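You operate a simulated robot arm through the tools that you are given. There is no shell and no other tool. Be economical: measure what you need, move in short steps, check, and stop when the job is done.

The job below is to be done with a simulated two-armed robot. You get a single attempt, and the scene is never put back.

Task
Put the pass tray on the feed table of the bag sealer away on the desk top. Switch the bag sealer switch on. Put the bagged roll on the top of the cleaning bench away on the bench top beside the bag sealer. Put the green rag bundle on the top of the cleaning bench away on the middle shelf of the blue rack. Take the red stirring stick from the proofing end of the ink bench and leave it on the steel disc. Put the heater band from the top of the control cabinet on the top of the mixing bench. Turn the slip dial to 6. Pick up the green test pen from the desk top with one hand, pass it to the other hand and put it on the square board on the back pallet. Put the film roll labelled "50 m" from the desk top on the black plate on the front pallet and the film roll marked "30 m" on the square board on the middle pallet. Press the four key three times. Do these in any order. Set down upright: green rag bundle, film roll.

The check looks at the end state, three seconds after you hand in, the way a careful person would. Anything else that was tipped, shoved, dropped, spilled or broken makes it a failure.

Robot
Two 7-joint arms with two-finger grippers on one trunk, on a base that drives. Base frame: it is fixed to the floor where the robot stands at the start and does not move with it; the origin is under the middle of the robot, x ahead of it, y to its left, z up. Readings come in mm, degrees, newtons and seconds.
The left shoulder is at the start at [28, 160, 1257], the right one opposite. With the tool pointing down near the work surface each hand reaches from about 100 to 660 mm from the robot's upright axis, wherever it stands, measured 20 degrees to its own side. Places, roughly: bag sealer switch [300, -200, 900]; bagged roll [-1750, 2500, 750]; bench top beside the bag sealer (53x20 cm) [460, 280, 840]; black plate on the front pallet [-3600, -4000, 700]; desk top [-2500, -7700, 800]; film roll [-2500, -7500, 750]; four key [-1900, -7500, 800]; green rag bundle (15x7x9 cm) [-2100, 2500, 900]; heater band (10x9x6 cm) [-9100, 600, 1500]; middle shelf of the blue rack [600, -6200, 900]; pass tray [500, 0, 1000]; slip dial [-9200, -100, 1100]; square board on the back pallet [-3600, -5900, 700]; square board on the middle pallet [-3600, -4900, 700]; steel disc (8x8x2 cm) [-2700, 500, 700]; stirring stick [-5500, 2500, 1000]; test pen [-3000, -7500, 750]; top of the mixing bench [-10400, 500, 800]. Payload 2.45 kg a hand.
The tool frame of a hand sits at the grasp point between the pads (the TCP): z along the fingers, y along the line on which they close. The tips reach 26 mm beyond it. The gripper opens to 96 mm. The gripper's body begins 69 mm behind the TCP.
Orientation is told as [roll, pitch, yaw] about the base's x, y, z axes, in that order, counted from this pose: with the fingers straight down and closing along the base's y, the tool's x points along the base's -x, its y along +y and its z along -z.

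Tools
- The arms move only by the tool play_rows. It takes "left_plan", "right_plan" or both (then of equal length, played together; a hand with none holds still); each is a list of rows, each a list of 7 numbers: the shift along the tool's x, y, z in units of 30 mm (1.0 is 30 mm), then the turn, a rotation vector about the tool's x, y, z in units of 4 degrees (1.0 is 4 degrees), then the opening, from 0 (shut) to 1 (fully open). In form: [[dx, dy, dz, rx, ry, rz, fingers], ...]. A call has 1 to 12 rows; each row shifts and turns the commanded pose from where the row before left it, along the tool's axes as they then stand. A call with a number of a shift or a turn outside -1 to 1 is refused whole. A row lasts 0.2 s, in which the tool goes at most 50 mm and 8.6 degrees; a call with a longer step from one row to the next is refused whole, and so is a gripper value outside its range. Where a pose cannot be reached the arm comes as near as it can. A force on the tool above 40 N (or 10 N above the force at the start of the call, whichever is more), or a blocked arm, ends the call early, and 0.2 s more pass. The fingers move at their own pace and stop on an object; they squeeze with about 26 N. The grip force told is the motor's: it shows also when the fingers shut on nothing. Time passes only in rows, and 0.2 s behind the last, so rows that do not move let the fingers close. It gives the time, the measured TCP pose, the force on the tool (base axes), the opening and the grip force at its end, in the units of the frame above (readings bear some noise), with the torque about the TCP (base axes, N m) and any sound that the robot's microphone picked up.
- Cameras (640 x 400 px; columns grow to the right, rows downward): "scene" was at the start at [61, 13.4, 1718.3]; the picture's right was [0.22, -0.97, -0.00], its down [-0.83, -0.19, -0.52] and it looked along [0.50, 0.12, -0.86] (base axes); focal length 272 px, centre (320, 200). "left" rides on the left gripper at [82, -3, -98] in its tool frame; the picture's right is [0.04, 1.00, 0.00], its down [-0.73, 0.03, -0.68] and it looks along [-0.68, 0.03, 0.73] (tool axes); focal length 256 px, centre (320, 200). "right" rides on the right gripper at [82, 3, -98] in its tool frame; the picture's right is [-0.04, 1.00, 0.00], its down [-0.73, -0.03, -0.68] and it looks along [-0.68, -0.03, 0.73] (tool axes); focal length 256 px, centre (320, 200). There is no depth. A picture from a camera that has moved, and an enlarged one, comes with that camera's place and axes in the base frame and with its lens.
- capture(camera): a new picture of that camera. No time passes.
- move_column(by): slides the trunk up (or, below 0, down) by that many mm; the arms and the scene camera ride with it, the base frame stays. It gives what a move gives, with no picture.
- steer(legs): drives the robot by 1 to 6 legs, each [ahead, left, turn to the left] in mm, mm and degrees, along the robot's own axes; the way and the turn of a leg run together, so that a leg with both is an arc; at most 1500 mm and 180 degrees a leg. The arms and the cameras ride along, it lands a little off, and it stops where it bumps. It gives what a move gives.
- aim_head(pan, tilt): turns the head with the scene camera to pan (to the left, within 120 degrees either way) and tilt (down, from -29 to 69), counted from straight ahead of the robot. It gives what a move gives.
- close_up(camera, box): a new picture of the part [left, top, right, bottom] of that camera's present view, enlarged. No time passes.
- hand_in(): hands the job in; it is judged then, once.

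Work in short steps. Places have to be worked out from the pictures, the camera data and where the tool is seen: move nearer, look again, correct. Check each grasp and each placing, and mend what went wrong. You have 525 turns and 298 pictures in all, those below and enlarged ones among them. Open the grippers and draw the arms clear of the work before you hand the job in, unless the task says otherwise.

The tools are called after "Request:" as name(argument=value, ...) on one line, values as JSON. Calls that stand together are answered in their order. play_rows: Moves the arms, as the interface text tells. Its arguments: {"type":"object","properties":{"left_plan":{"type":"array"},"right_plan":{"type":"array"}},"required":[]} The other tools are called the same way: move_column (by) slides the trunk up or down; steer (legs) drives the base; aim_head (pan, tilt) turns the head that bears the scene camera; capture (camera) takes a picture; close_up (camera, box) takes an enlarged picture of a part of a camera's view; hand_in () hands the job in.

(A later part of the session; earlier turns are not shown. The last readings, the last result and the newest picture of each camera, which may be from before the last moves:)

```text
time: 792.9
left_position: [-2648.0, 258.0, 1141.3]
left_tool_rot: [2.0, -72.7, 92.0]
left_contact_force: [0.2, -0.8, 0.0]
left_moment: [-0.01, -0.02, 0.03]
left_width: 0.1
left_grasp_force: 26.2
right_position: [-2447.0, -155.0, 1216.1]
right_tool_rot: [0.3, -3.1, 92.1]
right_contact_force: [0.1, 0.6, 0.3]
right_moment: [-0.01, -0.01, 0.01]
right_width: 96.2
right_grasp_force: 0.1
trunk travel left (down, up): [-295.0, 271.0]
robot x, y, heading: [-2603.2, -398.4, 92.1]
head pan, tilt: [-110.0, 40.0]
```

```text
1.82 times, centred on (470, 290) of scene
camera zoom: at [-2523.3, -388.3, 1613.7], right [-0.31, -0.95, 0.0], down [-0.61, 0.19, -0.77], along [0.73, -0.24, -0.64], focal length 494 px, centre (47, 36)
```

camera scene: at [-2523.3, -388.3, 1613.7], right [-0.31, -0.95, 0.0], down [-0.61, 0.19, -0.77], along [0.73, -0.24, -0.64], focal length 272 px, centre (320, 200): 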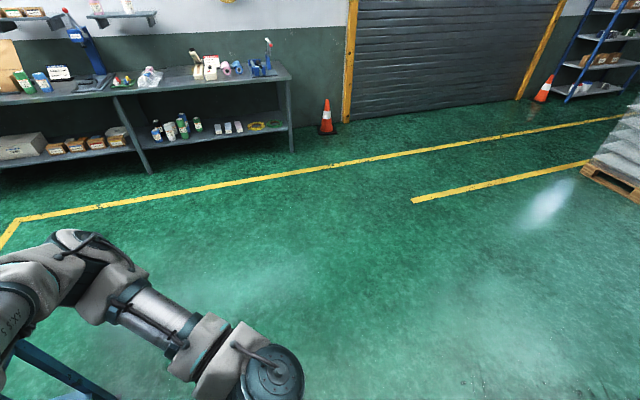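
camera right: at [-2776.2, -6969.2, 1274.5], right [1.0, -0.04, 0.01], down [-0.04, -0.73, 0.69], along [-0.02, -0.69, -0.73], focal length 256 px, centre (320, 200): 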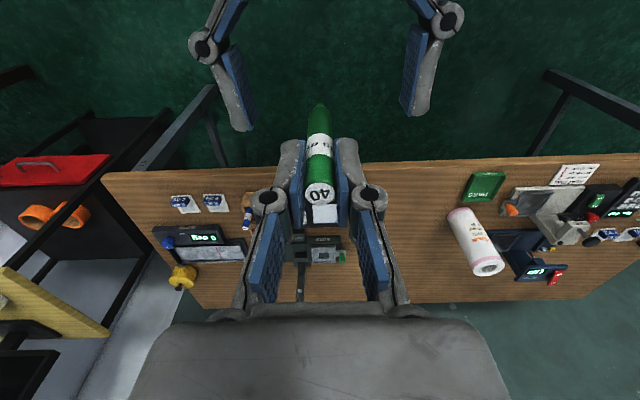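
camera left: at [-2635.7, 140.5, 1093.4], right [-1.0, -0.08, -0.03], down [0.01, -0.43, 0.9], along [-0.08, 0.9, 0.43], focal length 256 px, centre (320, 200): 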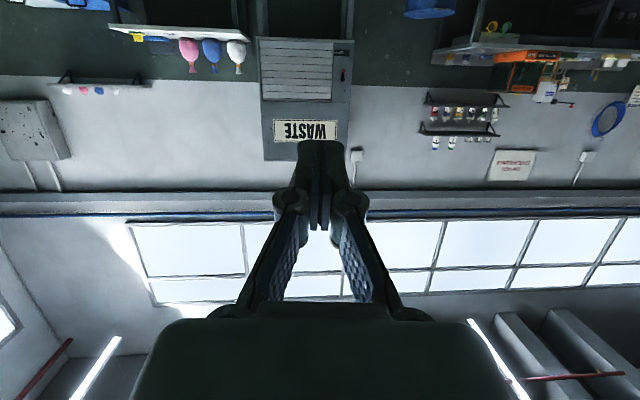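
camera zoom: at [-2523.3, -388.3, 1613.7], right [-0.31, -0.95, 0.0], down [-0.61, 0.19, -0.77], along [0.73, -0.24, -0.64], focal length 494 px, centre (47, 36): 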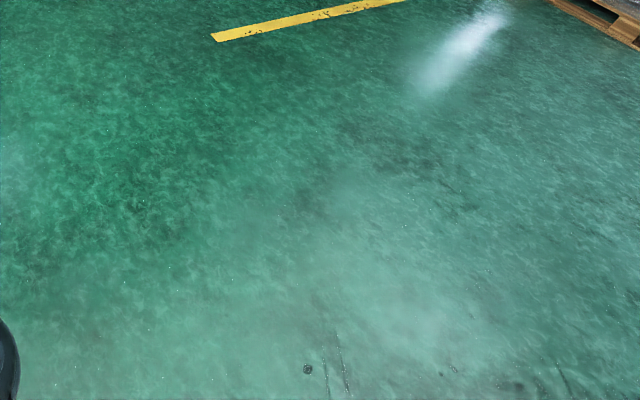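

No stick there. I look at the trolley's west half and the floor around it.

Request:
aim_head(pan=8, tilt=42)

Request:
capture(camera="scene")

Request:
aim_head(pan=-50, tilt=22)

Request:
close_up(camera="scene", box=[60, 160, 420, 300])

```text
time: 794.8
left_position: [-2648.1, 258.7, 1140.5]
left_tool_rot: [2.0, -72.7, 92.1]
left_contact_force: [0.6, 0.1, 0.8]
left_moment: [0.01, 0.01, -0.01]
left_width: 0.0
left_grasp_force: 26.8
right_position: [-2447.2, -155.1, 1216.6]
right_tool_rot: [0.3, -3.0, 92.1]
right_contact_force: [0.3, 0.2, 0.0]
right_moment: [0.05, -0.03, -0.01]
right_width: 96.0
right_grasp_force: 0.1
trunk travel left (down, up): [-295.0, 271.0]
robot x, y, heading: [-2604.2, -400.6, 92.2]
head pan, tilt: [8.0, 42.0]
```

```text
70 pictures are left
camera scene: at [-2618.9, -279.8, 1610.4], right [0.98, 0.17, 0.0], down [0.12, -0.66, -0.74], along [-0.13, 0.73, -0.67], focal length 272 px, centre (320, 200)
```

scene: 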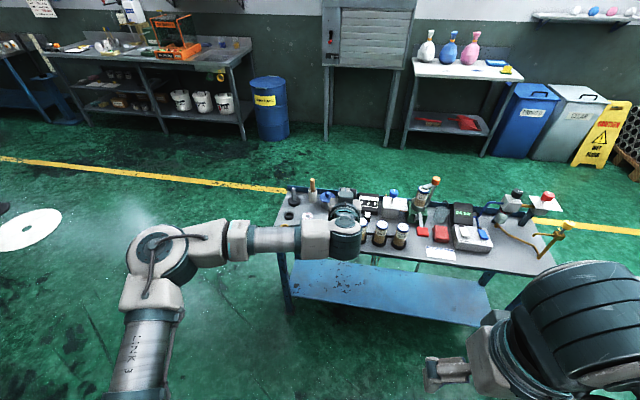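

```text
time: 796.1
left_position: [-2647.6, 257.6, 1142.2]
left_tool_rot: [2.0, -72.7, 92.0]
left_contact_force: [0.0, 0.7, 0.0]
left_moment: [-0.02, 0.01, 0.01]
left_width: 0.1
left_grasp_force: 26.3
right_position: [-2446.8, -155.6, 1216.8]
right_tool_rot: [0.3, -3.0, 92.1]
right_contact_force: [0.3, -0.5, -0.3]
right_moment: [0.01, 0.02, -0.02]
right_width: 96.0
right_grasp_force: 0.0
trunk travel left (down, up): [-295.0, 271.0]
robot x, y, heading: [-2604.9, -398.5, 92.2]
head pan, tilt: [-50.0, 22.0]
```

```text
1.78 times, centred on (240, 230) of scene
camera zoom: at [-2535.4, -299.8, 1641.5], right [0.67, -0.74, 0.0], down [-0.28, -0.26, -0.93], along [0.69, 0.62, -0.38], focal length 483 px, centre (462, 147)
```

zoom: 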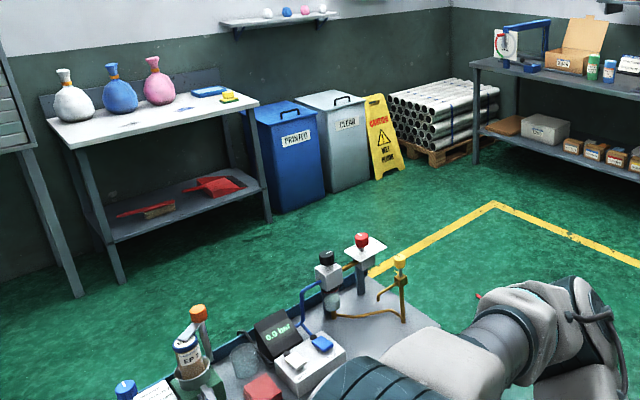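

A small red spot lies on the floor near [-987, 963] — that's probably the stick's cap. I drive there to look.

Request:
steer(legs=[[0, 0, -2.2], [0, -1500, 0], [0, -230, 0], [450, 0, 0]])

Request:
aim_head(pan=5, tilt=55)

Request:
capture(camera="scene")

```text
time: 807.4
left_position: [-914.8, 689.5, 1143.3]
left_tool_rot: [1.0, -72.7, 90.1]
left_contact_force: [-0.8, 0.8, 0.3]
left_moment: [0.01, -0.01, 0.0]
left_width: 0.0
left_grasp_force: 26.6
right_position: [-736.5, 268.2, 1217.9]
right_tool_rot: [0.0, -3.1, 89.2]
right_contact_force: [-1.1, -0.4, 0.7]
right_moment: [-0.01, -0.03, -0.04]
right_width: 96.1
right_grasp_force: 0.0
trunk travel left (down, up): [-295.0, 271.0]
robot x, y, heading: [-898.1, 31.8, 89.0]
head pan, tilt: [-50.0, 22.0]
```

```text
time: 808.6
left_position: [-911.2, 688.3, 1143.9]
left_tool_rot: [1.8, -72.8, 89.2]
left_contact_force: [0.2, -0.7, -0.4]
left_moment: [0.02, 0.03, 0.0]
left_width: 0.1
left_grasp_force: 26.2
right_position: [-731.0, 266.3, 1217.5]
right_tool_rot: [0.1, -3.2, 89.3]
right_contact_force: [-0.1, -0.2, 0.2]
right_moment: [-0.02, 0.01, 0.01]
right_width: 96.2
right_grasp_force: 0.1
trunk travel left (down, up): [-295.0, 271.0]
robot x, y, heading: [-898.2, 31.0, 89.0]
head pan, tilt: [5.0, 55.0]
```

```text
68 pictures are left
camera scene: at [-903.0, 140.4, 1592.7], right [1.0, 0.07, 0.0], down [0.06, -0.82, -0.57], along [-0.04, 0.57, -0.82], focal length 272 px, centre (320, 200)
```

scene: 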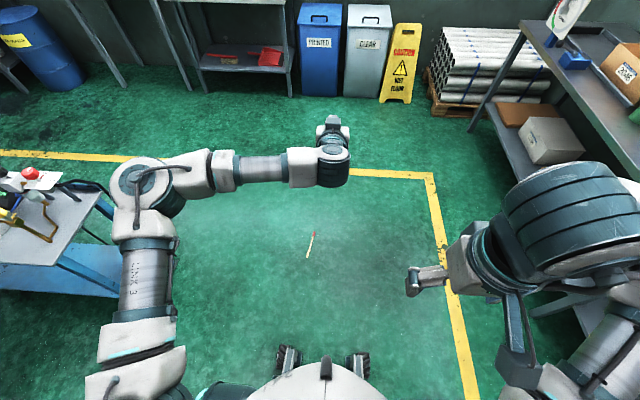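

The red stick lies on the floor from about [-1030, 802] to [-1000, 971]. To reach the floor I'll place it beside the base on my left. First I point the left hand down again, then drive alongside.

Request:
play_rows(left_plan=[[0, 0, 0, 0, 1, 0, 0.5], [0, 0, 0, 0, 1, 0, 0.5], [0, 0, 0, 0, 1, 0, 0.5], [0, 0, 0, 0, 1, 0, 0.5], [0, 0, 0, 0, 1, 0, 0.5], [0, 0, 0, 0, 1, 0, 0.5], [0, 0, 0, 0, 1, 0, 0.5], [0, 0, 0, 0, 1, 0, 0.5], [0, 0, 0, 0, 1, 0, 0.5], [0, 0, 0, 0, 1, 0, 0.5], [0, 0, 0, 0, 1, 0, 0.5], [0, 0, 0, 0, 1, 0, 0.5]])

Request:
play_rows(left_plan=[[0, 0, 0, 0, 1, 0, 0.5], [0.5, 0.2, 0, 0, 1, 0, 0.5], [0.6, 0.4, 0, 0, 1, 0, 0.5], [0.7, 0.5, 0, 0, 1, 0, 0.5], [0.8, 0.6, 0, 0, 1, 0, 0.5], [0.8, 0.6, 0.3, 0, 1, 0, 0.5], [0.8, 0.6, 0.5, 0, 0.1, 0, 0.5], [0.8, 0.6, 0.5, 0, 0, 0, 0.5], [0.8, 0.6, 0.5, 0, 0, 0, 0.5], [0.8, 0.6, 0.5, 0, 0, 0, 0.5], [0.8, 0.6, 0.5, 0, 0, 0, 0.5]])

Request:
steer(legs=[[0, 0, 1], [0, -275, 0], [740, 0, 0]])

Request:
aim_head(pan=70, tilt=60)

Request:
capture(camera="scene")

```text
time: 811.2
left_position: [-911.9, 688.9, 1142.7]
left_tool_rot: [0.6, -24.7, 90.8]
left_contact_force: [-0.7, 0.6, 0.2]
left_moment: [0.02, 0.0, -0.01]
left_width: 48.2
left_grasp_force: 0.0
right_position: [-731.1, 264.7, 1216.6]
right_tool_rot: [0.2, -3.2, 89.3]
right_contact_force: [-0.6, -0.6, -0.1]
right_moment: [0.0, -0.01, -0.01]
right_width: 96.0
right_grasp_force: 0.0
trunk travel left (down, up): [-295.0, 271.0]
robot x, y, heading: [-897.3, 30.3, 89.2]
head pan, tilt: [5.0, 55.0]
```

```text
time: 813.6
left_position: [-1069.1, 467.0, 1038.1]
left_tool_rot: [0.4, -0.7, 91.1]
left_contact_force: [0.3, 0.4, 0.3]
left_moment: [0.01, 0.01, 0.02]
left_width: 48.0
left_grasp_force: 0.0
right_position: [-734.7, 264.1, 1217.1]
right_tool_rot: [0.1, -3.3, 89.3]
right_contact_force: [-0.3, -0.3, -0.1]
right_moment: [0.02, 0.0, 0.03]
right_width: 96.3
right_grasp_force: 0.1
trunk travel left (down, up): [-295.0, 271.0]
robot x, y, heading: [-898.6, 34.9, 89.0]
head pan, tilt: [5.0, 55.0]
```

```text
time: 819.5
left_position: [-812.8, 1199.6, 1034.3]
left_tool_rot: [-0.6, -0.3, 91.2]
left_contact_force: [-0.8, 1.0, 0.4]
left_moment: [0.01, -0.05, 0.03]
left_width: 47.9
left_grasp_force: 0.1
right_position: [-480.1, 995.8, 1219.2]
right_tool_rot: [-0.9, -3.3, 89.5]
right_contact_force: [-1.2, -0.6, 0.3]
right_moment: [0.05, -0.02, 0.02]
right_width: 96.0
right_grasp_force: 0.0
trunk travel left (down, up): [-295.0, 271.0]
robot x, y, heading: [-626.1, 764.5, 89.2]
head pan, tilt: [5.0, 55.0]
```

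```text
time: 820.9
left_position: [-777.8, 1197.6, 1042.9]
left_tool_rot: [1.3, -0.6, 91.1]
left_contact_force: [1.2, 0.6, -0.2]
left_moment: [-0.01, 0.06, -0.03]
left_width: 47.9
left_grasp_force: 0.1
right_position: [-442.1, 992.2, 1214.4]
right_tool_rot: [0.8, -3.4, 89.4]
right_contact_force: [1.1, 0.0, -0.2]
right_moment: [0.01, 0.11, 0.01]
right_width: 96.2
right_grasp_force: 0.0
trunk travel left (down, up): [-295.0, 271.0]
robot x, y, heading: [-621.7, 763.6, 89.1]
head pan, tilt: [70.0, 60.0]
```

```text
67 pictures are left
camera scene: at [-662.8, 822.7, 1587.6], right [0.36, 0.93, -0.01], down [0.8, -0.31, -0.51], along [-0.48, 0.18, -0.86], focal length 272 px, centre (320, 200)
```

scene: 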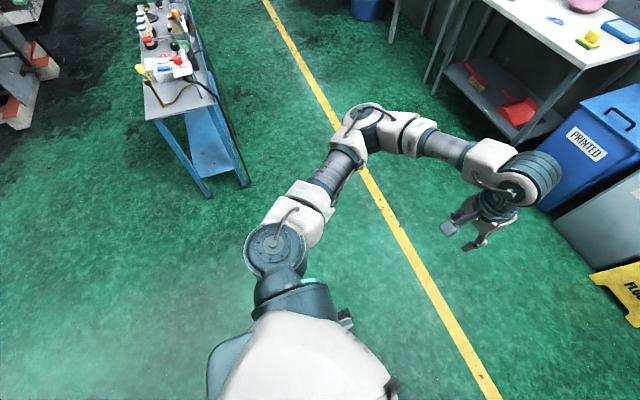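

The shoulder hides the stick; I bring the left hand over it and use its camera.

Request:
play_rows(left_plan=[[0.7, 0.66, 0.3, 0, 0, 0, 0.5], [0.8, 0.66, 0.4, 0, 0, 0, 0.5], [0.85, 0.66, 0.5, 0, 0, 0, 0.5], [0.85, 0.66, 0.5, 0, 0, 0, 0.5], [0.85, 0.66, 0.5, 0, 0, 0, 0.5], [0.85, 0.66, 0.5, 0, 0, 0, 0.5], [0.85, 0.66, 0.5, 0, 0, 0, 0.5], [0.85, 0.66, 0.5, 0, 0, 0, 0.5], [0.85, 0.66, 0.5, 0, 0, 0, 0.5], [0.8, 0.66, 0.5, 0, 0, 0, 0.5], [0.8, 0.66, 0.5, 0, 0, 0, 0.5], [0, 0, 0, 0, 0, 0, 0.5]])

Request:
capture(camera="left")

```text
time: 823.5
left_position: [-1032.5, 992.9, 891.0]
left_tool_rot: [0.7, -0.6, 90.9]
left_contact_force: [-0.7, -0.1, -0.4]
left_moment: [0.0, 0.0, 0.0]
left_width: 47.9
left_grasp_force: 0.0
left hand out of reach, approached as far as the arm can: row 6, 7, 8, 9, 10, 11
right_position: [-447.9, 993.4, 1217.4]
right_tool_rot: [0.5, -3.2, 89.5]
right_contact_force: [0.3, 0.2, 0.8]
right_moment: [-0.03, 0.03, -0.03]
right_width: 96.0
right_grasp_force: 0.2
trunk travel left (down, up): [-295.0, 271.0]
robot x, y, heading: [-620.0, 762.0, 88.9]
head pan, tilt: [70.0, 60.0]
```

```text
66 pictures are left
camera left: at [-1025.2, 911.1, 989.0], right [-1.0, -0.06, 0.01], down [-0.03, 0.73, 0.69], along [-0.05, 0.68, -0.73], focal length 256 px, centre (320, 200)
```

left: 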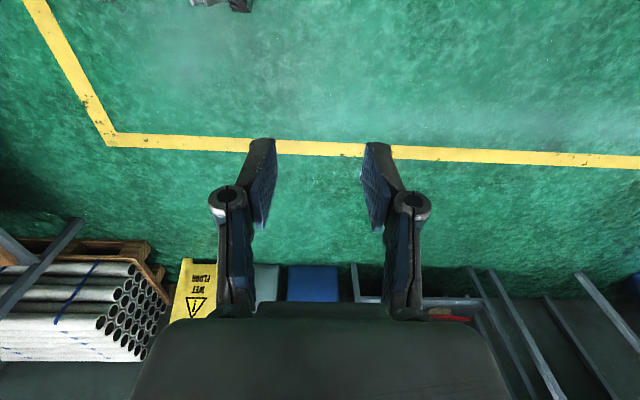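

The hand's near limit is about 230 mm ahead; I back the base 110 mm so the stick comes to ~240 mm ahead, and lower the column fully.

Request:
steer(legs=[[-110, 0, 1]])

Request:
move_column(by=-293)

Request:
capture(camera="left")

```text
time: 824.6
left_position: [-1048.0, 875.5, 888.1]
left_tool_rot: [0.3, -0.4, 92.3]
left_contact_force: [-0.7, 0.0, -0.2]
left_moment: [0.0, -0.03, -0.02]
left_width: 48.0
left_grasp_force: 0.1
right_position: [-467.8, 887.3, 1217.8]
right_tool_rot: [-0.1, -3.4, 90.5]
right_contact_force: [-0.1, 0.1, 0.1]
right_moment: [0.05, -0.05, 0.02]
right_width: 96.1
right_grasp_force: 0.0
trunk travel left (down, up): [-295.0, 271.0]
robot x, y, heading: [-626.9, 656.1, 90.0]
head pan, tilt: [70.0, 60.0]
```

```text
time: 827.6
left_position: [-1050.3, 834.3, 527.9]
left_tool_rot: [1.0, 27.5, 92.4]
left_contact_force: [-0.1, 0.7, 0.3]
left_moment: [0.02, -0.02, 0.01]
left_width: 48.3
left_grasp_force: 0.1
right_position: [-469.1, 882.9, 926.8]
right_tool_rot: [-0.2, -3.6, 90.5]
right_contact_force: [0.2, 0.9, -0.8]
right_moment: [0.01, 0.02, -0.02]
right_width: 96.0
right_grasp_force: 0.0
trunk travel left (down, up): [-2.0, 564.0]
robot x, y, heading: [-622.5, 654.0, 90.2]
head pan, tilt: [70.0, 60.0]
```

```text
65 pictures are left
camera left: at [-1042.8, 808.0, 653.2], right [-1.0, -0.07, 0.04], down [-0.06, 0.96, 0.26], along [-0.05, 0.26, -0.96], focal length 256 px, centre (320, 200)
```

left: 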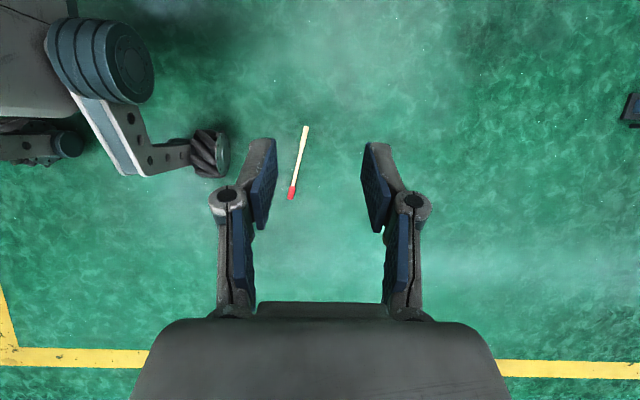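

The stick is seen: from [-1027, 804] to [-1003, 975]; middle ≈[-1015, 889]. I move the hand over its middle and make it vertical again.

Request:
play_rows(left_plan=[[-0.55, -0.4, -0.28, 0, 0, 0, 0.5], [-0.55, -0.4, -0.28, 0, 0, 0, 0.5], [-0.55, -0.4, -0.28, 0, 0, 0, 0.5], [0, 0, 0, 0, -1, 0, 0.5], [0, 0, 0, 0, -1, 0, 0.5], [0, 0, 0, 0, -1, 0, 0.5], [0, 0, 0, 0, -1, 0, 0.5], [0, 0, 0, 0, -1, 0, 0.5], [0, 0, 0, 0, -1, 0, 0.5], [0, 0, 0, 0, -0.9, 0, 0.5], [0, 0, 0, 0, 0, 0, 0.5]])

Request:
capture(camera="left")

```text
time: 830.0
left_position: [-1056.1, 928.0, 502.7]
left_tool_rot: [0.9, 0.1, 91.9]
left_contact_force: [0.4, 0.4, 0.5]
left_moment: [-0.01, 0.01, 0.02]
left_width: 47.8
left_grasp_force: 0.0
left hand out of reach, approached as far as the arm can: row 5, 6, 7, 8, 9, 10
right_position: [-469.3, 883.7, 926.6]
right_tool_rot: [-0.1, -3.5, 90.5]
right_contact_force: [0.1, -0.2, 0.2]
right_moment: [-0.02, 0.0, -0.01]
right_width: 96.1
right_grasp_force: 0.0
trunk travel left (down, up): [-2.0, 564.0]
robot x, y, heading: [-627.0, 656.8, 90.1]
head pan, tilt: [70.0, 60.0]
```

```text
64 pictures are left
camera left: at [-1046.9, 846.4, 601.1], right [-1.0, -0.07, 0.02], down [-0.04, 0.73, 0.68], along [-0.06, 0.68, -0.73], focal length 256 px, centre (320, 200)
```

left: 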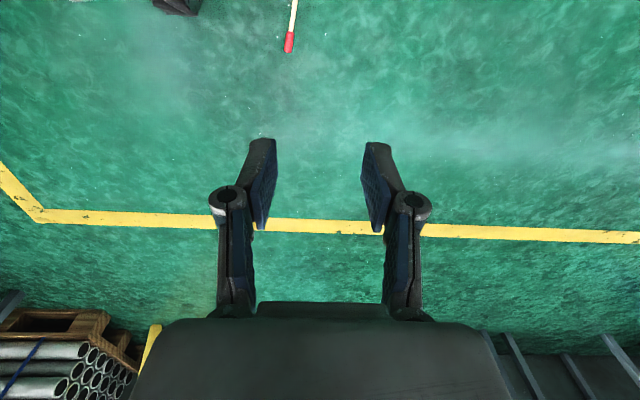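

I descend toward the floor while shifting over the stick's middle.

Request:
play_rows(left_plan=[[0, -0.1, 1, 0, 0, 0, 0.5], [0, -0.1, 1, 0, 0, 0, 0.5], [0, -0.1, 1, 0, 0, 0, 0.5], [0, -0.1, 1, 0, 0, 0, 0.5], [0.1, -0.1, 1, 0, 0, 0, 0.5], [0.1, -0.1, 1, 0, 0, 0, 0.5], [0.1, -0.2, 1, 0, 0, 0, 0.5], [0.1, -0.2, 1, 0, 0, 0, 0.5], [0.1, -0.2, 1, 0, 0, 0, 0.5], [0.1, -0.1, 1, 0, 0, 0, 0.5], [0, 0, 0, 0, 0, 0, 0.5]])

Request:
capture(camera="left")

```text
time: 832.4
left_position: [-1022.2, 909.9, 201.4]
left_tool_rot: [1.0, 0.0, 91.9]
left_contact_force: [-1.0, 0.0, -0.1]
left_moment: [0.0, 0.0, 0.0]
left_width: 48.0
left_grasp_force: 0.1
right_position: [-469.8, 884.0, 926.1]
right_tool_rot: [-0.2, -3.5, 90.5]
right_contact_force: [-0.3, 0.4, 0.1]
right_moment: [-0.02, -0.04, -0.01]
right_width: 96.2
right_grasp_force: 0.0
trunk travel left (down, up): [-2.0, 564.0]
robot x, y, heading: [-625.5, 654.3, 90.2]
head pan, tilt: [70.0, 60.0]
```

```text
63 pictures are left
camera left: at [-1013.2, 828.4, 300.5], right [-1.0, -0.07, 0.02], down [-0.04, 0.73, 0.68], along [-0.06, 0.68, -0.73], focal length 256 px, centre (320, 200)
```

left: 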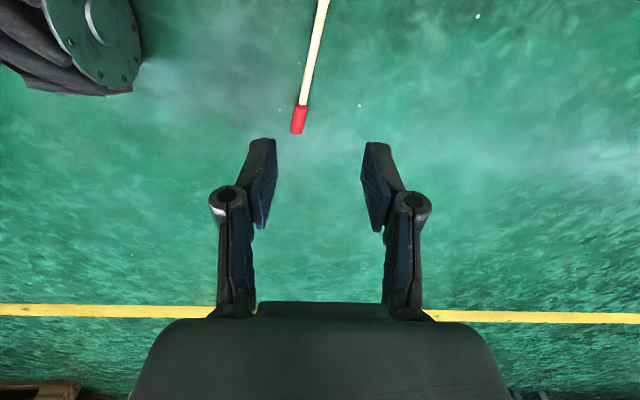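

Stick axis ≈ 79° heading, middle ≈[-1016, 900]. I turn the hand to match and go down to z≈95.

Request:
play_rows(left_plan=[[0.33, -0.2, 0.3, 0, 0, 1, 0.5], [0, 0, 0.6, 0, 0, 1, 0.5], [0, 0, 0.8, 0, 0, 1, 0.5], [0, 0, 0.8, 0, 0, 0.1, 0.5], [0, 0, 0.8, 0, 0, 0, 0.5], [0, 0, 0, 0, 0, 0, 0.5]])

Request:
capture(camera="left")

```text
time: 833.8
left_position: [-1017.7, 900.7, 102.2]
left_tool_rot: [0.9, 0.1, 79.6]
left_contact_force: [0.5, 0.1, -0.6]
left_moment: [0.0, -0.01, -0.01]
left_width: 48.0
left_grasp_force: 0.0
right_position: [-470.6, 883.1, 926.0]
right_tool_rot: [-0.2, -3.5, 90.4]
right_contact_force: [-0.3, 0.2, 0.2]
right_moment: [-0.01, 0.02, 0.0]
right_width: 96.1
right_grasp_force: 0.0
trunk travel left (down, up): [-2.0, 564.0]
robot x, y, heading: [-629.3, 652.9, 90.0]
head pan, tilt: [70.0, 60.0]
```

```text
62 pictures are left
camera left: at [-1025.6, 819.8, 201.7], right [-0.99, 0.14, 0.02], down [0.12, 0.73, 0.68], along [0.09, 0.67, -0.74], focal length 256 px, centre (320, 200)
```

left: 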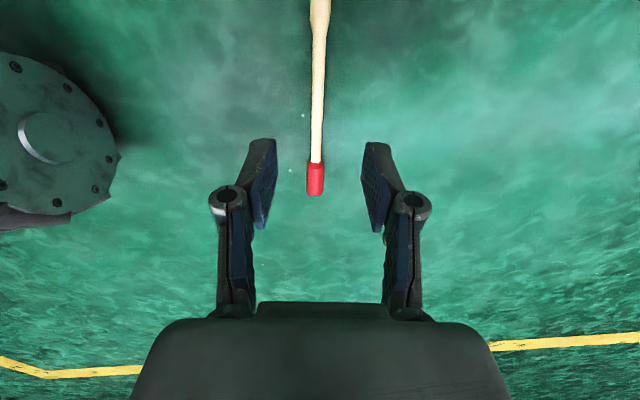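

Aligned. I lower to the floor in guarded steps and close.

Request:
play_rows(left_plan=[[0, 0.05, 0.7, 0, 0, 0, 0.5], [0, 0, 0.8, 0, 0, 0, 0.5], [0, 0, 0.5, 0, 0, 0, 0.5], [0, 0, 0.2, 0, 0, 0, 0.5], [0, 0, 0.15, 0, 0, 0, 0.5], [0, 0, 0, 0, 0, 0, 0.5]])

Request:
play_rows(left_plan=[[0, 0, 0, 0, 0, 0, 0.25], [0, 0, 0, 0, 0, 0, 0.1], [0, 0, 0, 0, 0, 0, 0], [0, 0, 0, 0, 0, 0, 0], [0, 0, 0, 0, 0, 0, 0]])

Request:
capture(camera="left")

```text
time: 835.2
left_position: [-1019.8, 900.5, 32.8]
left_tool_rot: [1.0, 0.2, 79.5]
left_contact_force: [0.7, 0.7, -0.2]
left_moment: [0.0, 0.02, 0.03]
left_width: 48.1
left_grasp_force: 0.0
right_position: [-470.1, 882.7, 926.9]
right_tool_rot: [-0.2, -3.6, 90.5]
right_contact_force: [-0.4, 0.2, -0.2]
right_moment: [0.0, -0.01, -0.02]
right_width: 96.2
right_grasp_force: 0.0
trunk travel left (down, up): [-2.0, 564.0]
robot x, y, heading: [-627.5, 655.3, 90.0]
head pan, tilt: [70.0, 60.0]
```

```text
time: 836.4
left_position: [-1021.2, 900.7, 33.1]
left_tool_rot: [1.0, 0.1, 79.4]
left_contact_force: [-0.5, -0.7, -1.0]
left_moment: [0.01, 0.02, 0.02]
left_width: 8.7
left_grasp_force: 25.7
right_position: [-470.3, 883.2, 927.3]
right_tool_rot: [-0.2, -3.6, 90.4]
right_contact_force: [0.1, -0.5, 0.8]
right_moment: [0.02, 0.03, -0.03]
right_width: 95.9
right_grasp_force: 0.0
trunk travel left (down, up): [-2.0, 564.0]
robot x, y, heading: [-624.5, 651.6, 89.9]
head pan, tilt: [70.0, 60.0]
```

```text
61 pictures are left
camera left: at [-1028.6, 820.3, 131.2], right [-0.99, 0.14, 0.02], down [0.12, 0.73, 0.68], along [0.08, 0.67, -0.74], focal length 256 px, centre (320, 200)
```

left: 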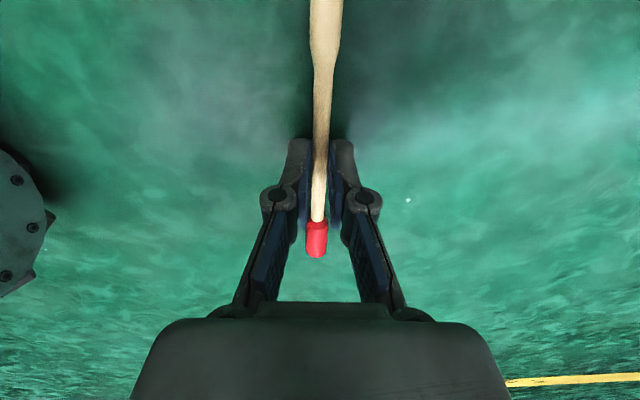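

Gripped, but at the very tips. I re-grip 5 mm lower for a firmer hold, then lift.

Request:
play_rows(left_plan=[[0, 0, 0, 0, 0, 0, 0.25], [0, 0, 0.1, 0, 0, 0, 0.25], [0, 0, 0.08, 0, 0, 0, 0.25], [0, 0, 0, 0, 0, 0, 0.1], [0, 0, 0, 0, 0, 0, 0], [0, 0, 0, 0, 0, 0, 0], [0, 0, 0, 0, 0, 0, 0], [0, 0, -0.3, 0, 0, 0, 0], [0, 0, -0.6, 0, 0, 0, 0], [0, 0, -0.8, 0, 0, 0, 0], [0, 0, -0.8, 0, 0, 0, 0], [0, 0, 0, 0, 0, 0, 0]])

Request:
capture(camera="left")

```text
time: 839.0
left_position: [-1019.5, 902.9, 101.7]
left_tool_rot: [0.9, 0.2, 79.4]
left_contact_force: [0.1, 0.4, -0.5]
left_moment: [0.0, -0.01, -0.01]
left_width: 7.6
left_grasp_force: 25.8
right_position: [-469.8, 884.3, 926.7]
right_tool_rot: [-0.2, -3.5, 90.5]
right_contact_force: [-0.2, -0.3, 0.6]
right_moment: [0.01, 0.0, 0.0]
right_width: 95.8
right_grasp_force: 0.1
trunk travel left (down, up): [-2.0, 564.0]
robot x, y, heading: [-628.2, 655.3, 90.1]
head pan, tilt: [70.0, 60.0]
```

```text
60 pictures are left
camera left: at [-1027.7, 820.8, 200.2], right [-0.99, 0.14, 0.02], down [0.12, 0.73, 0.68], along [0.08, 0.67, -0.74], focal length 256 px, centre (320, 200)
```

left: 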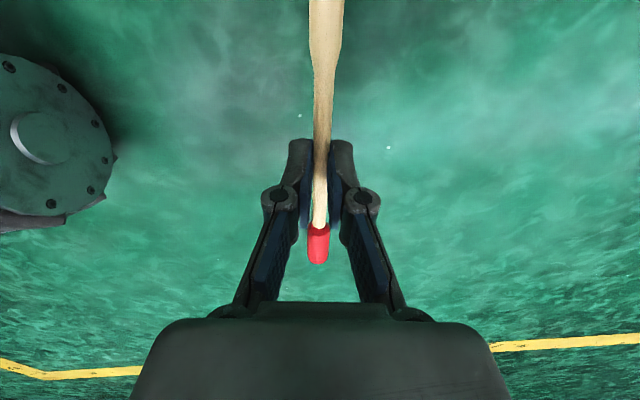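

The stick is held horizontally at its middle. I raise the arm and the column.

Request:
play_rows(left_plan=[[0, 0, -0.9, 0, 0, 0, 0], [0, 0, -0.9, 0, 0, 0, 0], [-0.2, 0, -0.9, 0, 0, 0, 0], [-0.3, 0, -0.9, 0, 0, 0, 0], [-0.4, 0, -0.9, 0, 0, 0, 0], [-0.5, -0.2, -0.9, 0, 0, 0, 0], [-0.5, -0.3, -0.9, 0, 0, 0, 0], [-0.5, -0.3, -0.9, 0, 0, 0, 0], [-0.5, -0.3, -0.9, 0, 0, 0, 0], [-0.5, -0.4, -0.9, 0, 0, 0, 0], [-0.5, -0.4, -0.9, 0, 0, 0, 0], [0, 0, 0, 0, 0, 0, 0]])

Request:
move_column(by=293)

Request:
play_rows(left_plan=[[-0.6, 0, -0.9, 0, 0, 0, 0], [-0.6, 0, -0.9, 0, 0, 0, 0], [-0.6, 0, -0.9, 0, 0, 0, 0], [-0.6, 0, -0.9, 0, 0, 0, 0], [-0.6, -0.3, -0.9, 0, 0, 0, 0], [-0.3, -0.3, -0.9, 0, 0, 0, 0], [0, 0, 0, 0, 0, 0, 0]])

Request:
capture(camera="left")

```text
time: 841.6
left_position: [-936.2, 1004.2, 397.7]
left_tool_rot: [0.9, 0.3, 79.4]
left_contact_force: [-0.6, 0.3, -0.6]
left_moment: [-0.01, 0.01, -0.04]
left_width: 7.4
left_grasp_force: 25.9
right_position: [-470.6, 883.0, 926.5]
right_tool_rot: [-0.2, -3.5, 90.5]
right_contact_force: [-0.5, 0.7, 0.6]
right_moment: [-0.01, -0.01, 0.02]
right_width: 96.0
right_grasp_force: 0.1
trunk travel left (down, up): [-2.0, 564.0]
robot x, y, heading: [-626.4, 651.2, 90.0]
head pan, tilt: [70.0, 60.0]
```

```text
time: 844.5
left_position: [-936.3, 1006.3, 689.8]
left_tool_rot: [1.0, 0.2, 79.5]
left_contact_force: [0.5, 0.0, -0.7]
left_moment: [-0.02, -0.01, 0.0]
left_width: 7.8
left_grasp_force: 25.7
right_position: [-470.6, 884.2, 1218.3]
right_tool_rot: [-0.2, -3.5, 90.5]
right_contact_force: [0.9, 0.3, 0.4]
right_moment: [0.02, 0.01, 0.03]
right_width: 96.2
right_grasp_force: 0.0
trunk travel left (down, up): [-295.0, 271.0]
robot x, y, heading: [-629.2, 653.9, 90.1]
head pan, tilt: [70.0, 60.0]
```

```text
time: 846.1
left_position: [-896.1, 1100.3, 853.5]
left_tool_rot: [0.9, 0.3, 79.5]
left_contact_force: [0.8, 0.0, -0.5]
left_moment: [0.01, 0.01, -0.01]
left_width: 7.4
left_grasp_force: 26.1
right_position: [-468.9, 883.6, 1219.3]
right_tool_rot: [-0.1, -3.5, 90.6]
right_contact_force: [0.4, 0.0, -0.3]
right_moment: [0.01, 0.01, 0.01]
right_width: 96.0
right_grasp_force: 0.1
trunk travel left (down, up): [-295.0, 271.0]
robot x, y, heading: [-627.6, 652.7, 90.0]
head pan, tilt: [70.0, 60.0]
```

```text
59 pictures are left
camera left: at [-904.2, 1019.3, 952.0], right [-0.99, 0.14, 0.02], down [0.12, 0.73, 0.68], along [0.08, 0.67, -0.74], focal length 256 px, centre (320, 200)
```

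left: 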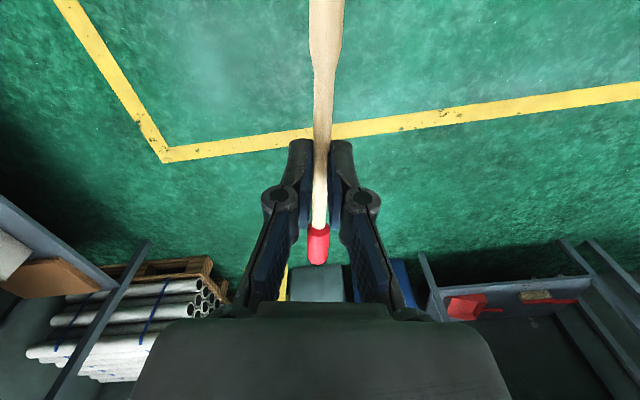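

Held well. I raise the hand to ~1050 and drive back round to the trolley's south side in gentle legs.

Request:
play_rows(left_plan=[[0, 0, -0.9, 0, 0, 0, 0], [0, 0, -0.9, 0, 0, 0, 0], [0, 0, -0.9, 0, 0, 0, 0], [0, 0, -0.9, 0, 0, 0, 0], [0, 0, -0.9, 0, 0, 0, 0], [0, 0, -0.9, 0, 0, 0, 0], [0, 0, -0.9, 0, 0, 0, 0]])

Request:
steer(legs=[[-760, 0, 0], [0, 1000, 0], [0, 1020, 0]])

Request:
aim_head(pan=10, tilt=48)

Request:
capture(camera="scene")

```text
time: 847.7
left_position: [-894.8, 1098.6, 1041.2]
left_tool_rot: [1.0, 0.1, 79.6]
left_contact_force: [0.0, 0.3, 0.1]
left_moment: [-0.01, 0.01, -0.01]
left_width: 7.4
left_grasp_force: 26.4
right_position: [-469.9, 883.0, 1218.7]
right_tool_rot: [-0.1, -3.5, 90.6]
right_contact_force: [-0.1, 0.0, 0.9]
right_moment: [-0.01, -0.05, 0.0]
right_width: 96.0
right_grasp_force: 0.0
trunk travel left (down, up): [-295.0, 271.0]
robot x, y, heading: [-630.6, 651.0, 90.1]
head pan, tilt: [70.0, 60.0]
```

```text
time: 861.4
left_position: [-2887.2, 333.6, 1039.8]
left_tool_rot: [0.9, 0.2, 79.2]
left_contact_force: [-0.4, 0.1, 0.7]
left_moment: [0.03, -0.01, -0.01]
left_width: 7.2
left_grasp_force: 26.0
right_position: [-2463.1, 116.4, 1219.6]
right_tool_rot: [-0.3, -3.5, 90.4]
right_contact_force: [-0.4, -0.1, 0.6]
right_moment: [0.03, 0.02, 0.0]
right_width: 95.8
right_grasp_force: 0.0
trunk travel left (down, up): [-295.0, 271.0]
robot x, y, heading: [-2620.1, -118.2, 90.0]
head pan, tilt: [70.0, 60.0]
```

```text
time: 862.7
left_position: [-2883.6, 331.3, 1041.3]
left_tool_rot: [1.0, 0.0, 79.3]
left_contact_force: [0.6, -0.1, -0.3]
left_moment: [0.0, -0.01, -0.05]
left_width: 7.3
left_grasp_force: 26.0
right_position: [-2461.9, 112.2, 1220.8]
right_tool_rot: [-0.2, -3.6, 90.3]
right_contact_force: [-0.5, -0.4, 0.0]
right_moment: [-0.01, -0.02, -0.02]
right_width: 96.4
right_grasp_force: 0.0
trunk travel left (down, up): [-295.0, 271.0]
robot x, y, heading: [-2620.7, -115.0, 89.6]
head pan, tilt: [10.0, 48.0]
```

```text
58 pictures are left
camera scene: at [-2634.5, -0.4, 1601.9], right [0.98, 0.17, 0.0], down [0.13, -0.73, -0.67], along [-0.12, 0.66, -0.75], focal length 272 px, centre (320, 200)
```

scene: 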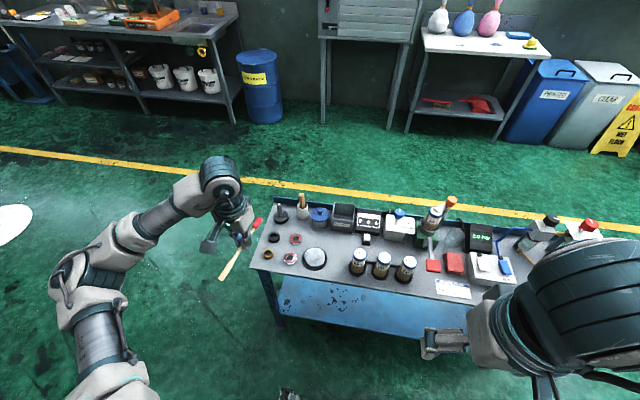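

The disc is at about [-2748, 492]. I drive 80 mm closer and bring the stick over it.

Request:
steer(legs=[[80, 0, 0]])

Request:
play_rows(left_plan=[[-0.3, -0.4, 0, 0, 0, 0, 0], [-0.4, -0.45, 0, 0, 0, 0, 0], [-0.4, -0.45, 0, 0, 0, 0, 0], [-0.4, -0.45, 0, 0, 0, 0, 0], [-0.4, -0.45, 0.3, 0, 0, 0, 0], [-0.4, -0.45, 0.5, 0, 0, 0, 0], [-0.4, -0.45, 0.6, 0, 0, 0, 0], [-0.4, -0.36, 0.7, 0, 0, 0, 0], [-0.3, 0, 0.7, 0, 0, 0, 0], [0, 0, 0.7, 0, 0, 0, 0], [0, 0, 0, 0, 0, 0, 0]])

Request:
capture(camera="left")

Request:
close_up(camera="scene", box=[230, 180, 430, 320])

```text
time: 863.7
left_position: [-2885.7, 409.1, 1042.5]
left_tool_rot: [1.0, 0.0, 79.4]
left_contact_force: [-0.3, 0.0, 0.1]
left_moment: [-0.04, 0.0, 0.01]
left_width: 7.5
left_grasp_force: 25.8
right_position: [-2461.5, 191.5, 1221.2]
right_tool_rot: [-0.1, -3.6, 90.4]
right_contact_force: [-0.3, 0.6, -0.3]
right_moment: [-0.03, 0.0, 0.02]
right_width: 95.9
right_grasp_force: 0.0
trunk travel left (down, up): [-295.0, 271.0]
robot x, y, heading: [-2620.0, -37.0, 90.0]
head pan, tilt: [10.0, 48.0]
```

```text
time: 866.1
left_position: [-2765.0, 489.2, 935.9]
left_tool_rot: [1.1, 0.0, 79.4]
left_contact_force: [0.3, 0.6, 0.6]
left_moment: [-0.03, 0.0, -0.04]
left_width: 7.2
left_grasp_force: 26.1
right_position: [-2459.5, 189.1, 1220.3]
right_tool_rot: [-0.1, -3.7, 90.3]
right_contact_force: [0.1, 0.0, 0.1]
right_moment: [0.0, 0.03, -0.05]
right_width: 96.3
right_grasp_force: 0.1
trunk travel left (down, up): [-295.0, 271.0]
robot x, y, heading: [-2619.0, -34.8, 90.0]
head pan, tilt: [10.0, 48.0]
```

```text
57 pictures are left
camera left: at [-2773.6, 407.4, 1035.0], right [-0.99, 0.15, 0.02], down [0.12, 0.72, 0.68], along [0.08, 0.67, -0.73], focal length 256 px, centre (320, 200)
```

left: 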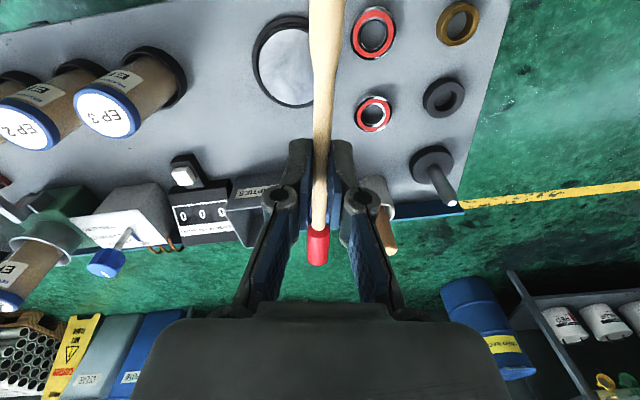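

```text
2.86 times, centred on (330, 250) of scene
camera zoom: at [-2633.0, 78.4, 1601.9], right [0.98, 0.17, 0.0], down [0.13, -0.73, -0.67], along [-0.12, 0.66, -0.75], focal length 776 px, centre (291, 57)
```

zoom: 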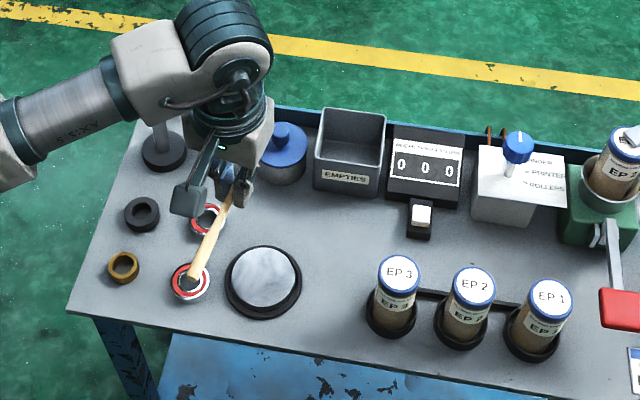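

Disc centre ≈[-2736, 486], top z≈728. I shift 29 mm over it and descend, guarded at the end.

Request:
play_rows(left_plan=[[-0.04, -0.5, 0.4, 0, 0, 0, 0], [-0.04, -0.47, 0.6, 0, 0, 0, 0], [0, 0, 0.8, 0, 0, 0, 0], [0, 0, 0.8, 0, 0, 0, 0], [0, 0, 0.8, 0, 0, 0, 0], [0, 0, 0.8, 0, 0, 0, 0], [0, 0, 0.6, 0, 0, 0, 0], [0, 0, 0.4, 0, 0, 0, 0], [0, 0, 0, 0, 0, 0, 0]])

Request:
capture(camera="left")

```text
time: 868.1
left_position: [-2737.9, 484.3, 779.6]
left_tool_rot: [1.1, 0.0, 79.4]
left_contact_force: [0.0, -0.2, -0.8]
left_moment: [-0.01, 0.0, -0.01]
left_width: 7.4
left_grasp_force: 26.1
right_position: [-2459.9, 190.2, 1221.3]
right_tool_rot: [-0.1, -3.7, 90.2]
right_contact_force: [-0.5, 0.5, -0.4]
right_moment: [-0.02, -0.02, 0.0]
right_width: 95.8
right_grasp_force: 0.0
trunk travel left (down, up): [-295.0, 271.0]
robot x, y, heading: [-2619.2, -39.5, 89.9]
head pan, tilt: [10.0, 48.0]
```

```text
55 pictures are left
camera left: at [-2747.1, 404.0, 878.4], right [-0.99, 0.14, 0.02], down [0.12, 0.72, 0.68], along [0.08, 0.67, -0.73], focal length 256 px, centre (320, 200)
```

left: 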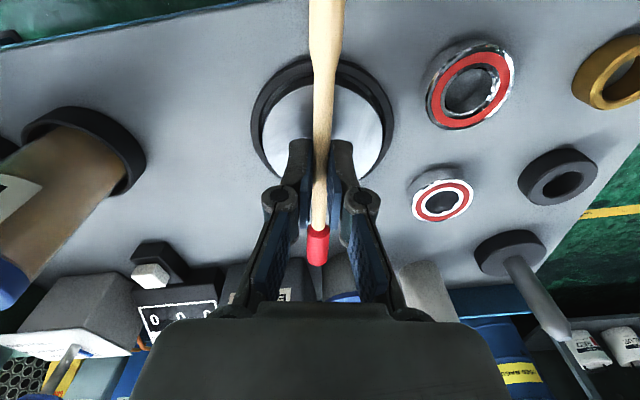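

The stick lies right across the disc's centre. I lower the last 25 mm in small steps.

Request:
play_rows(left_plan=[[0.1, 0, 0.3, 0, 0, 0, 0], [0, 0, 0.2, 0, 0, 0, 0], [0, 0, 0.1, 0, 0, 0, 0], [0, 0, 0.1, 0, 0, 0, 0], [0, 0, 0.1, 0, 0, 0, 0], [0, 0, 0.1, 0, 0, 0, 0]])

Request:
capture(camera="left")

```text
time: 869.4
left_position: [-2738.9, 484.3, 761.1]
left_tool_rot: [1.0, -0.6, 79.4]
left_contact_force: [-2.9, -9.7, 21.8]
left_moment: [-0.49, -0.09, -0.08]
left_width: 7.5
left_grasp_force: 26.1
right_position: [-2460.1, 186.5, 1222.1]
right_tool_rot: [0.0, -3.8, 90.3]
right_contact_force: [0.5, 0.1, -1.2]
right_moment: [-0.02, 0.0, 0.01]
right_width: 96.4
right_grasp_force: 0.1
trunk travel left (down, up): [-295.0, 271.0]
robot x, y, heading: [-2621.5, -38.5, 90.1]
head pan, tilt: [10.0, 48.0]
stopped in row 6 (left hand): the force on the tool passed its limit at 43 N (the readings are from after the stop); the commanded pose is now the measured one
```

```text
54 pictures are left
camera left: at [-2748.6, 401.8, 859.7], right [-0.99, 0.14, 0.02], down [0.12, 0.72, 0.69], along [0.09, 0.68, -0.73], focal length 256 px, centre (320, 200)
```

left: 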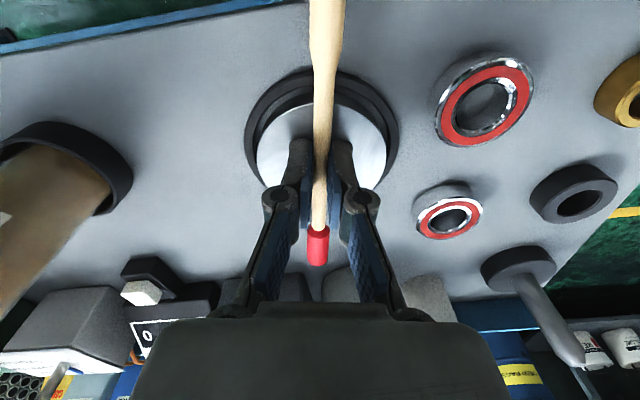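

Touchdown on the disc. I ease off, open gently and lift.

Request:
play_rows(left_plan=[[0, 0, -0.06, 0, 0, 0, 0], [0, 0, 0, 0, 0, 0, 0.1], [0, 0, 0, 0, 0, 0, 0.2], [0, 0, 0, 0, 0, 0, 0.3], [0, 0, 0, 0, 0, 0, 0.3], [0, 0, -0.3, 0, 0, 0, 0.3], [0, 0, -0.6, 0, 0, 0, 0.3], [0, 0, -0.9, 0, 0, 0, 0.3], [0, 0, -0.9, 0, 0, 0, 0.3], [0, 0, -0.9, 0, 0, 0, 0.3], [0, 0, -0.9, 0, 0, 0, 0.3], [0, 0, -0.9, 0, 0, 0, 0.3]])

Request:
capture(camera="left")

```text
time: 872.0
left_position: [-2737.0, 481.5, 923.4]
left_tool_rot: [1.1, -0.5, 79.5]
left_contact_force: [-0.3, 0.2, 0.1]
left_moment: [0.0, 0.0, -0.01]
left_width: 28.7
left_grasp_force: 0.0
right_position: [-2459.5, 186.8, 1220.5]
right_tool_rot: [0.0, -3.8, 90.5]
right_contact_force: [0.1, 0.1, 0.1]
right_moment: [0.0, 0.0, 0.02]
right_width: 96.0
right_grasp_force: 0.0
trunk travel left (down, up): [-295.0, 271.0]
robot x, y, heading: [-2617.2, -38.9, 89.8]
head pan, tilt: [10.0, 48.0]
```

```text
53 pictures are left
camera left: at [-2746.0, 400.6, 1022.3], right [-0.99, 0.14, 0.02], down [0.12, 0.72, 0.68], along [0.09, 0.68, -0.73], focal length 256 px, centre (320, 200)
```

left: 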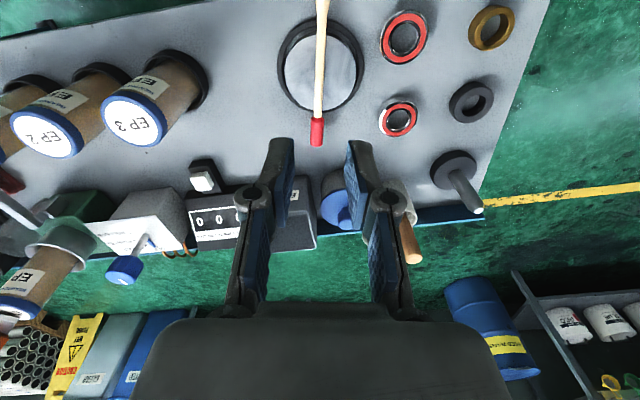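

The red stick rests on the disc. I raise the left hand and drive round the trolley's east side to the corridor and west toward the control cabinet.

Request:
play_rows(left_plan=[[0, 0, -0.9, 0, 0, 0, 1], [0.3, 0, -0.9, 0, 0, 0, 1], [0.6, 0, -0.9, 0, 0, -1, 1], [0.8, 0, -0.9, 0, 0, -1, 1], [0.8, 0, -0.9, 0, 0, -0.6, 1], [0.8, 0, -0.5, 0, 0, 0, 1]])

Request:
close_up(camera="scene", box=[240, 200, 400, 320])

Request:
steer(legs=[[-120, 0, 0], [0, -1330, 0], [1500, 0, 0], [150, 0, 0], [0, 0, 90]])

Request:
steer(legs=[[1500, 0, 0], [1500, 0, 0], [1500, 0, 0]])

Request:
aim_head(pan=0, tilt=20)

Request:
capture(camera="scene")

```text
time: 873.4
left_position: [-2744.9, 380.4, 1074.2]
left_tool_rot: [1.0, -0.7, 89.9]
left_contact_force: [0.4, -0.9, 0.5]
left_moment: [0.0, 0.0, 0.01]
left_width: 96.0
left_grasp_force: 0.1
right_position: [-2460.2, 187.5, 1221.2]
right_tool_rot: [-0.2, -3.8, 90.4]
right_contact_force: [0.9, 0.0, -0.4]
right_moment: [-0.02, 0.01, -0.02]
right_width: 96.1
right_grasp_force: 0.1
trunk travel left (down, up): [-295.0, 271.0]
robot x, y, heading: [-2622.4, -33.8, 89.9]
head pan, tilt: [10.0, 48.0]
```

```text
3.33 times, centred on (320, 260) of scene
camera zoom: at [-2633.1, 77.3, 1602.0], right [0.98, 0.17, 0.0], down [0.13, -0.73, -0.67], along [-0.12, 0.66, -0.75], focal length 905 px, centre (320, 0)
```

zoom: 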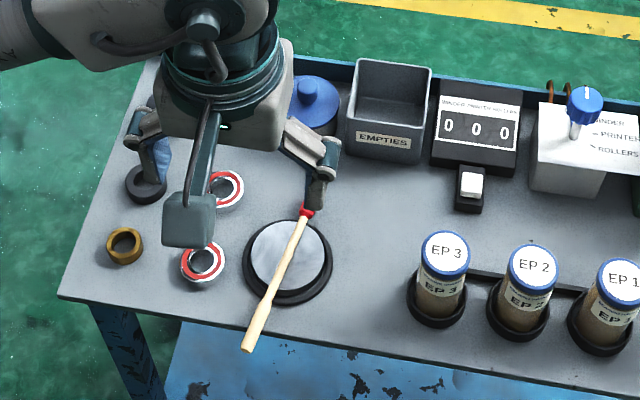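

```text
time: 892.6
left_position: [-1711.1, 1358.1, 1072.2]
left_tool_rot: [0.9, -0.7, 179.6]
left_contact_force: [-0.4, 0.7, 0.3]
left_moment: [-0.01, 0.0, 0.02]
left_width: 96.0
left_grasp_force: 0.0
right_position: [-1515.4, 1640.9, 1221.9]
right_tool_rot: [-0.1, -3.8, -179.9]
right_contact_force: [-0.2, 0.7, 0.1]
right_moment: [-0.03, -0.02, 0.01]
right_width: 95.9
right_grasp_force: 0.0
trunk travel left (down, up): [-295.0, 271.0]
robot x, y, heading: [-1294.7, 1478.6, 179.9]
head pan, tilt: [10.0, 48.0]
```

```text
time: 914.4
left_position: [-6262.1, 1363.5, 1074.8]
left_tool_rot: [0.9, -0.8, 179.8]
left_contact_force: [0.6, 0.3, 0.1]
left_moment: [0.01, 0.03, 0.03]
left_width: 95.9
left_grasp_force: 0.2
right_position: [-6069.6, 1647.1, 1221.1]
right_tool_rot: [0.0, -4.1, -179.4]
right_contact_force: [0.6, 0.1, 0.3]
right_moment: [-0.01, 0.03, -0.01]
right_width: 96.1
right_grasp_force: 0.0
trunk travel left (down, up): [-295.0, 271.0]
robot x, y, heading: [-5848.2, 1487.1, -179.9]
head pan, tilt: [10.0, 48.0]
```

```text
time: 915.3
left_position: [-6259.5, 1362.4, 1076.6]
left_tool_rot: [0.8, -1.0, 179.9]
left_contact_force: [-0.1, 0.1, 0.4]
left_moment: [-0.01, -0.03, -0.02]
left_width: 96.0
left_grasp_force: 0.1
right_position: [-6066.2, 1646.9, 1222.3]
right_tool_rot: [-0.1, -4.2, -179.5]
right_contact_force: [-0.2, -0.1, 0.1]
right_moment: [0.01, 0.01, -0.01]
right_width: 96.3
right_grasp_force: 0.1
trunk travel left (down, up): [-295.0, 271.0]
robot x, y, heading: [-5850.2, 1482.9, -179.9]
head pan, tilt: [0.0, 20.0]
```

```text
51 pictures are left
camera scene: at [-5978.9, 1487.6, 1644.7], right [0.0, 1.0, 0.0], down [0.35, 0.0, -0.94], along [-0.94, 0.0, -0.35], focal length 272 px, centre (320, 200)
```

scene: 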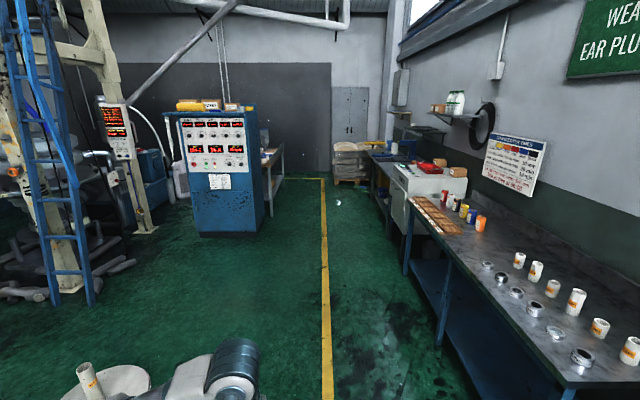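

The stick lies safely on the disc. I zoom on the control cabinet.

Request:
close_up(camera="scene", box=[165, 90, 285, 210])

```text
3.33 times, centred on (225, 150) of scene
camera zoom: at [-5978.9, 1487.6, 1644.7], right [0.0, 1.0, 0.0], down [0.35, 0.0, -0.94], along [-0.94, 0.0, -0.35], focal length 905 px, centre (637, 367)
```

zoom: 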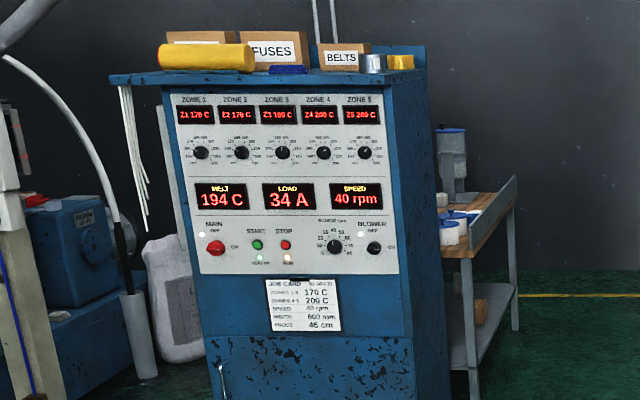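

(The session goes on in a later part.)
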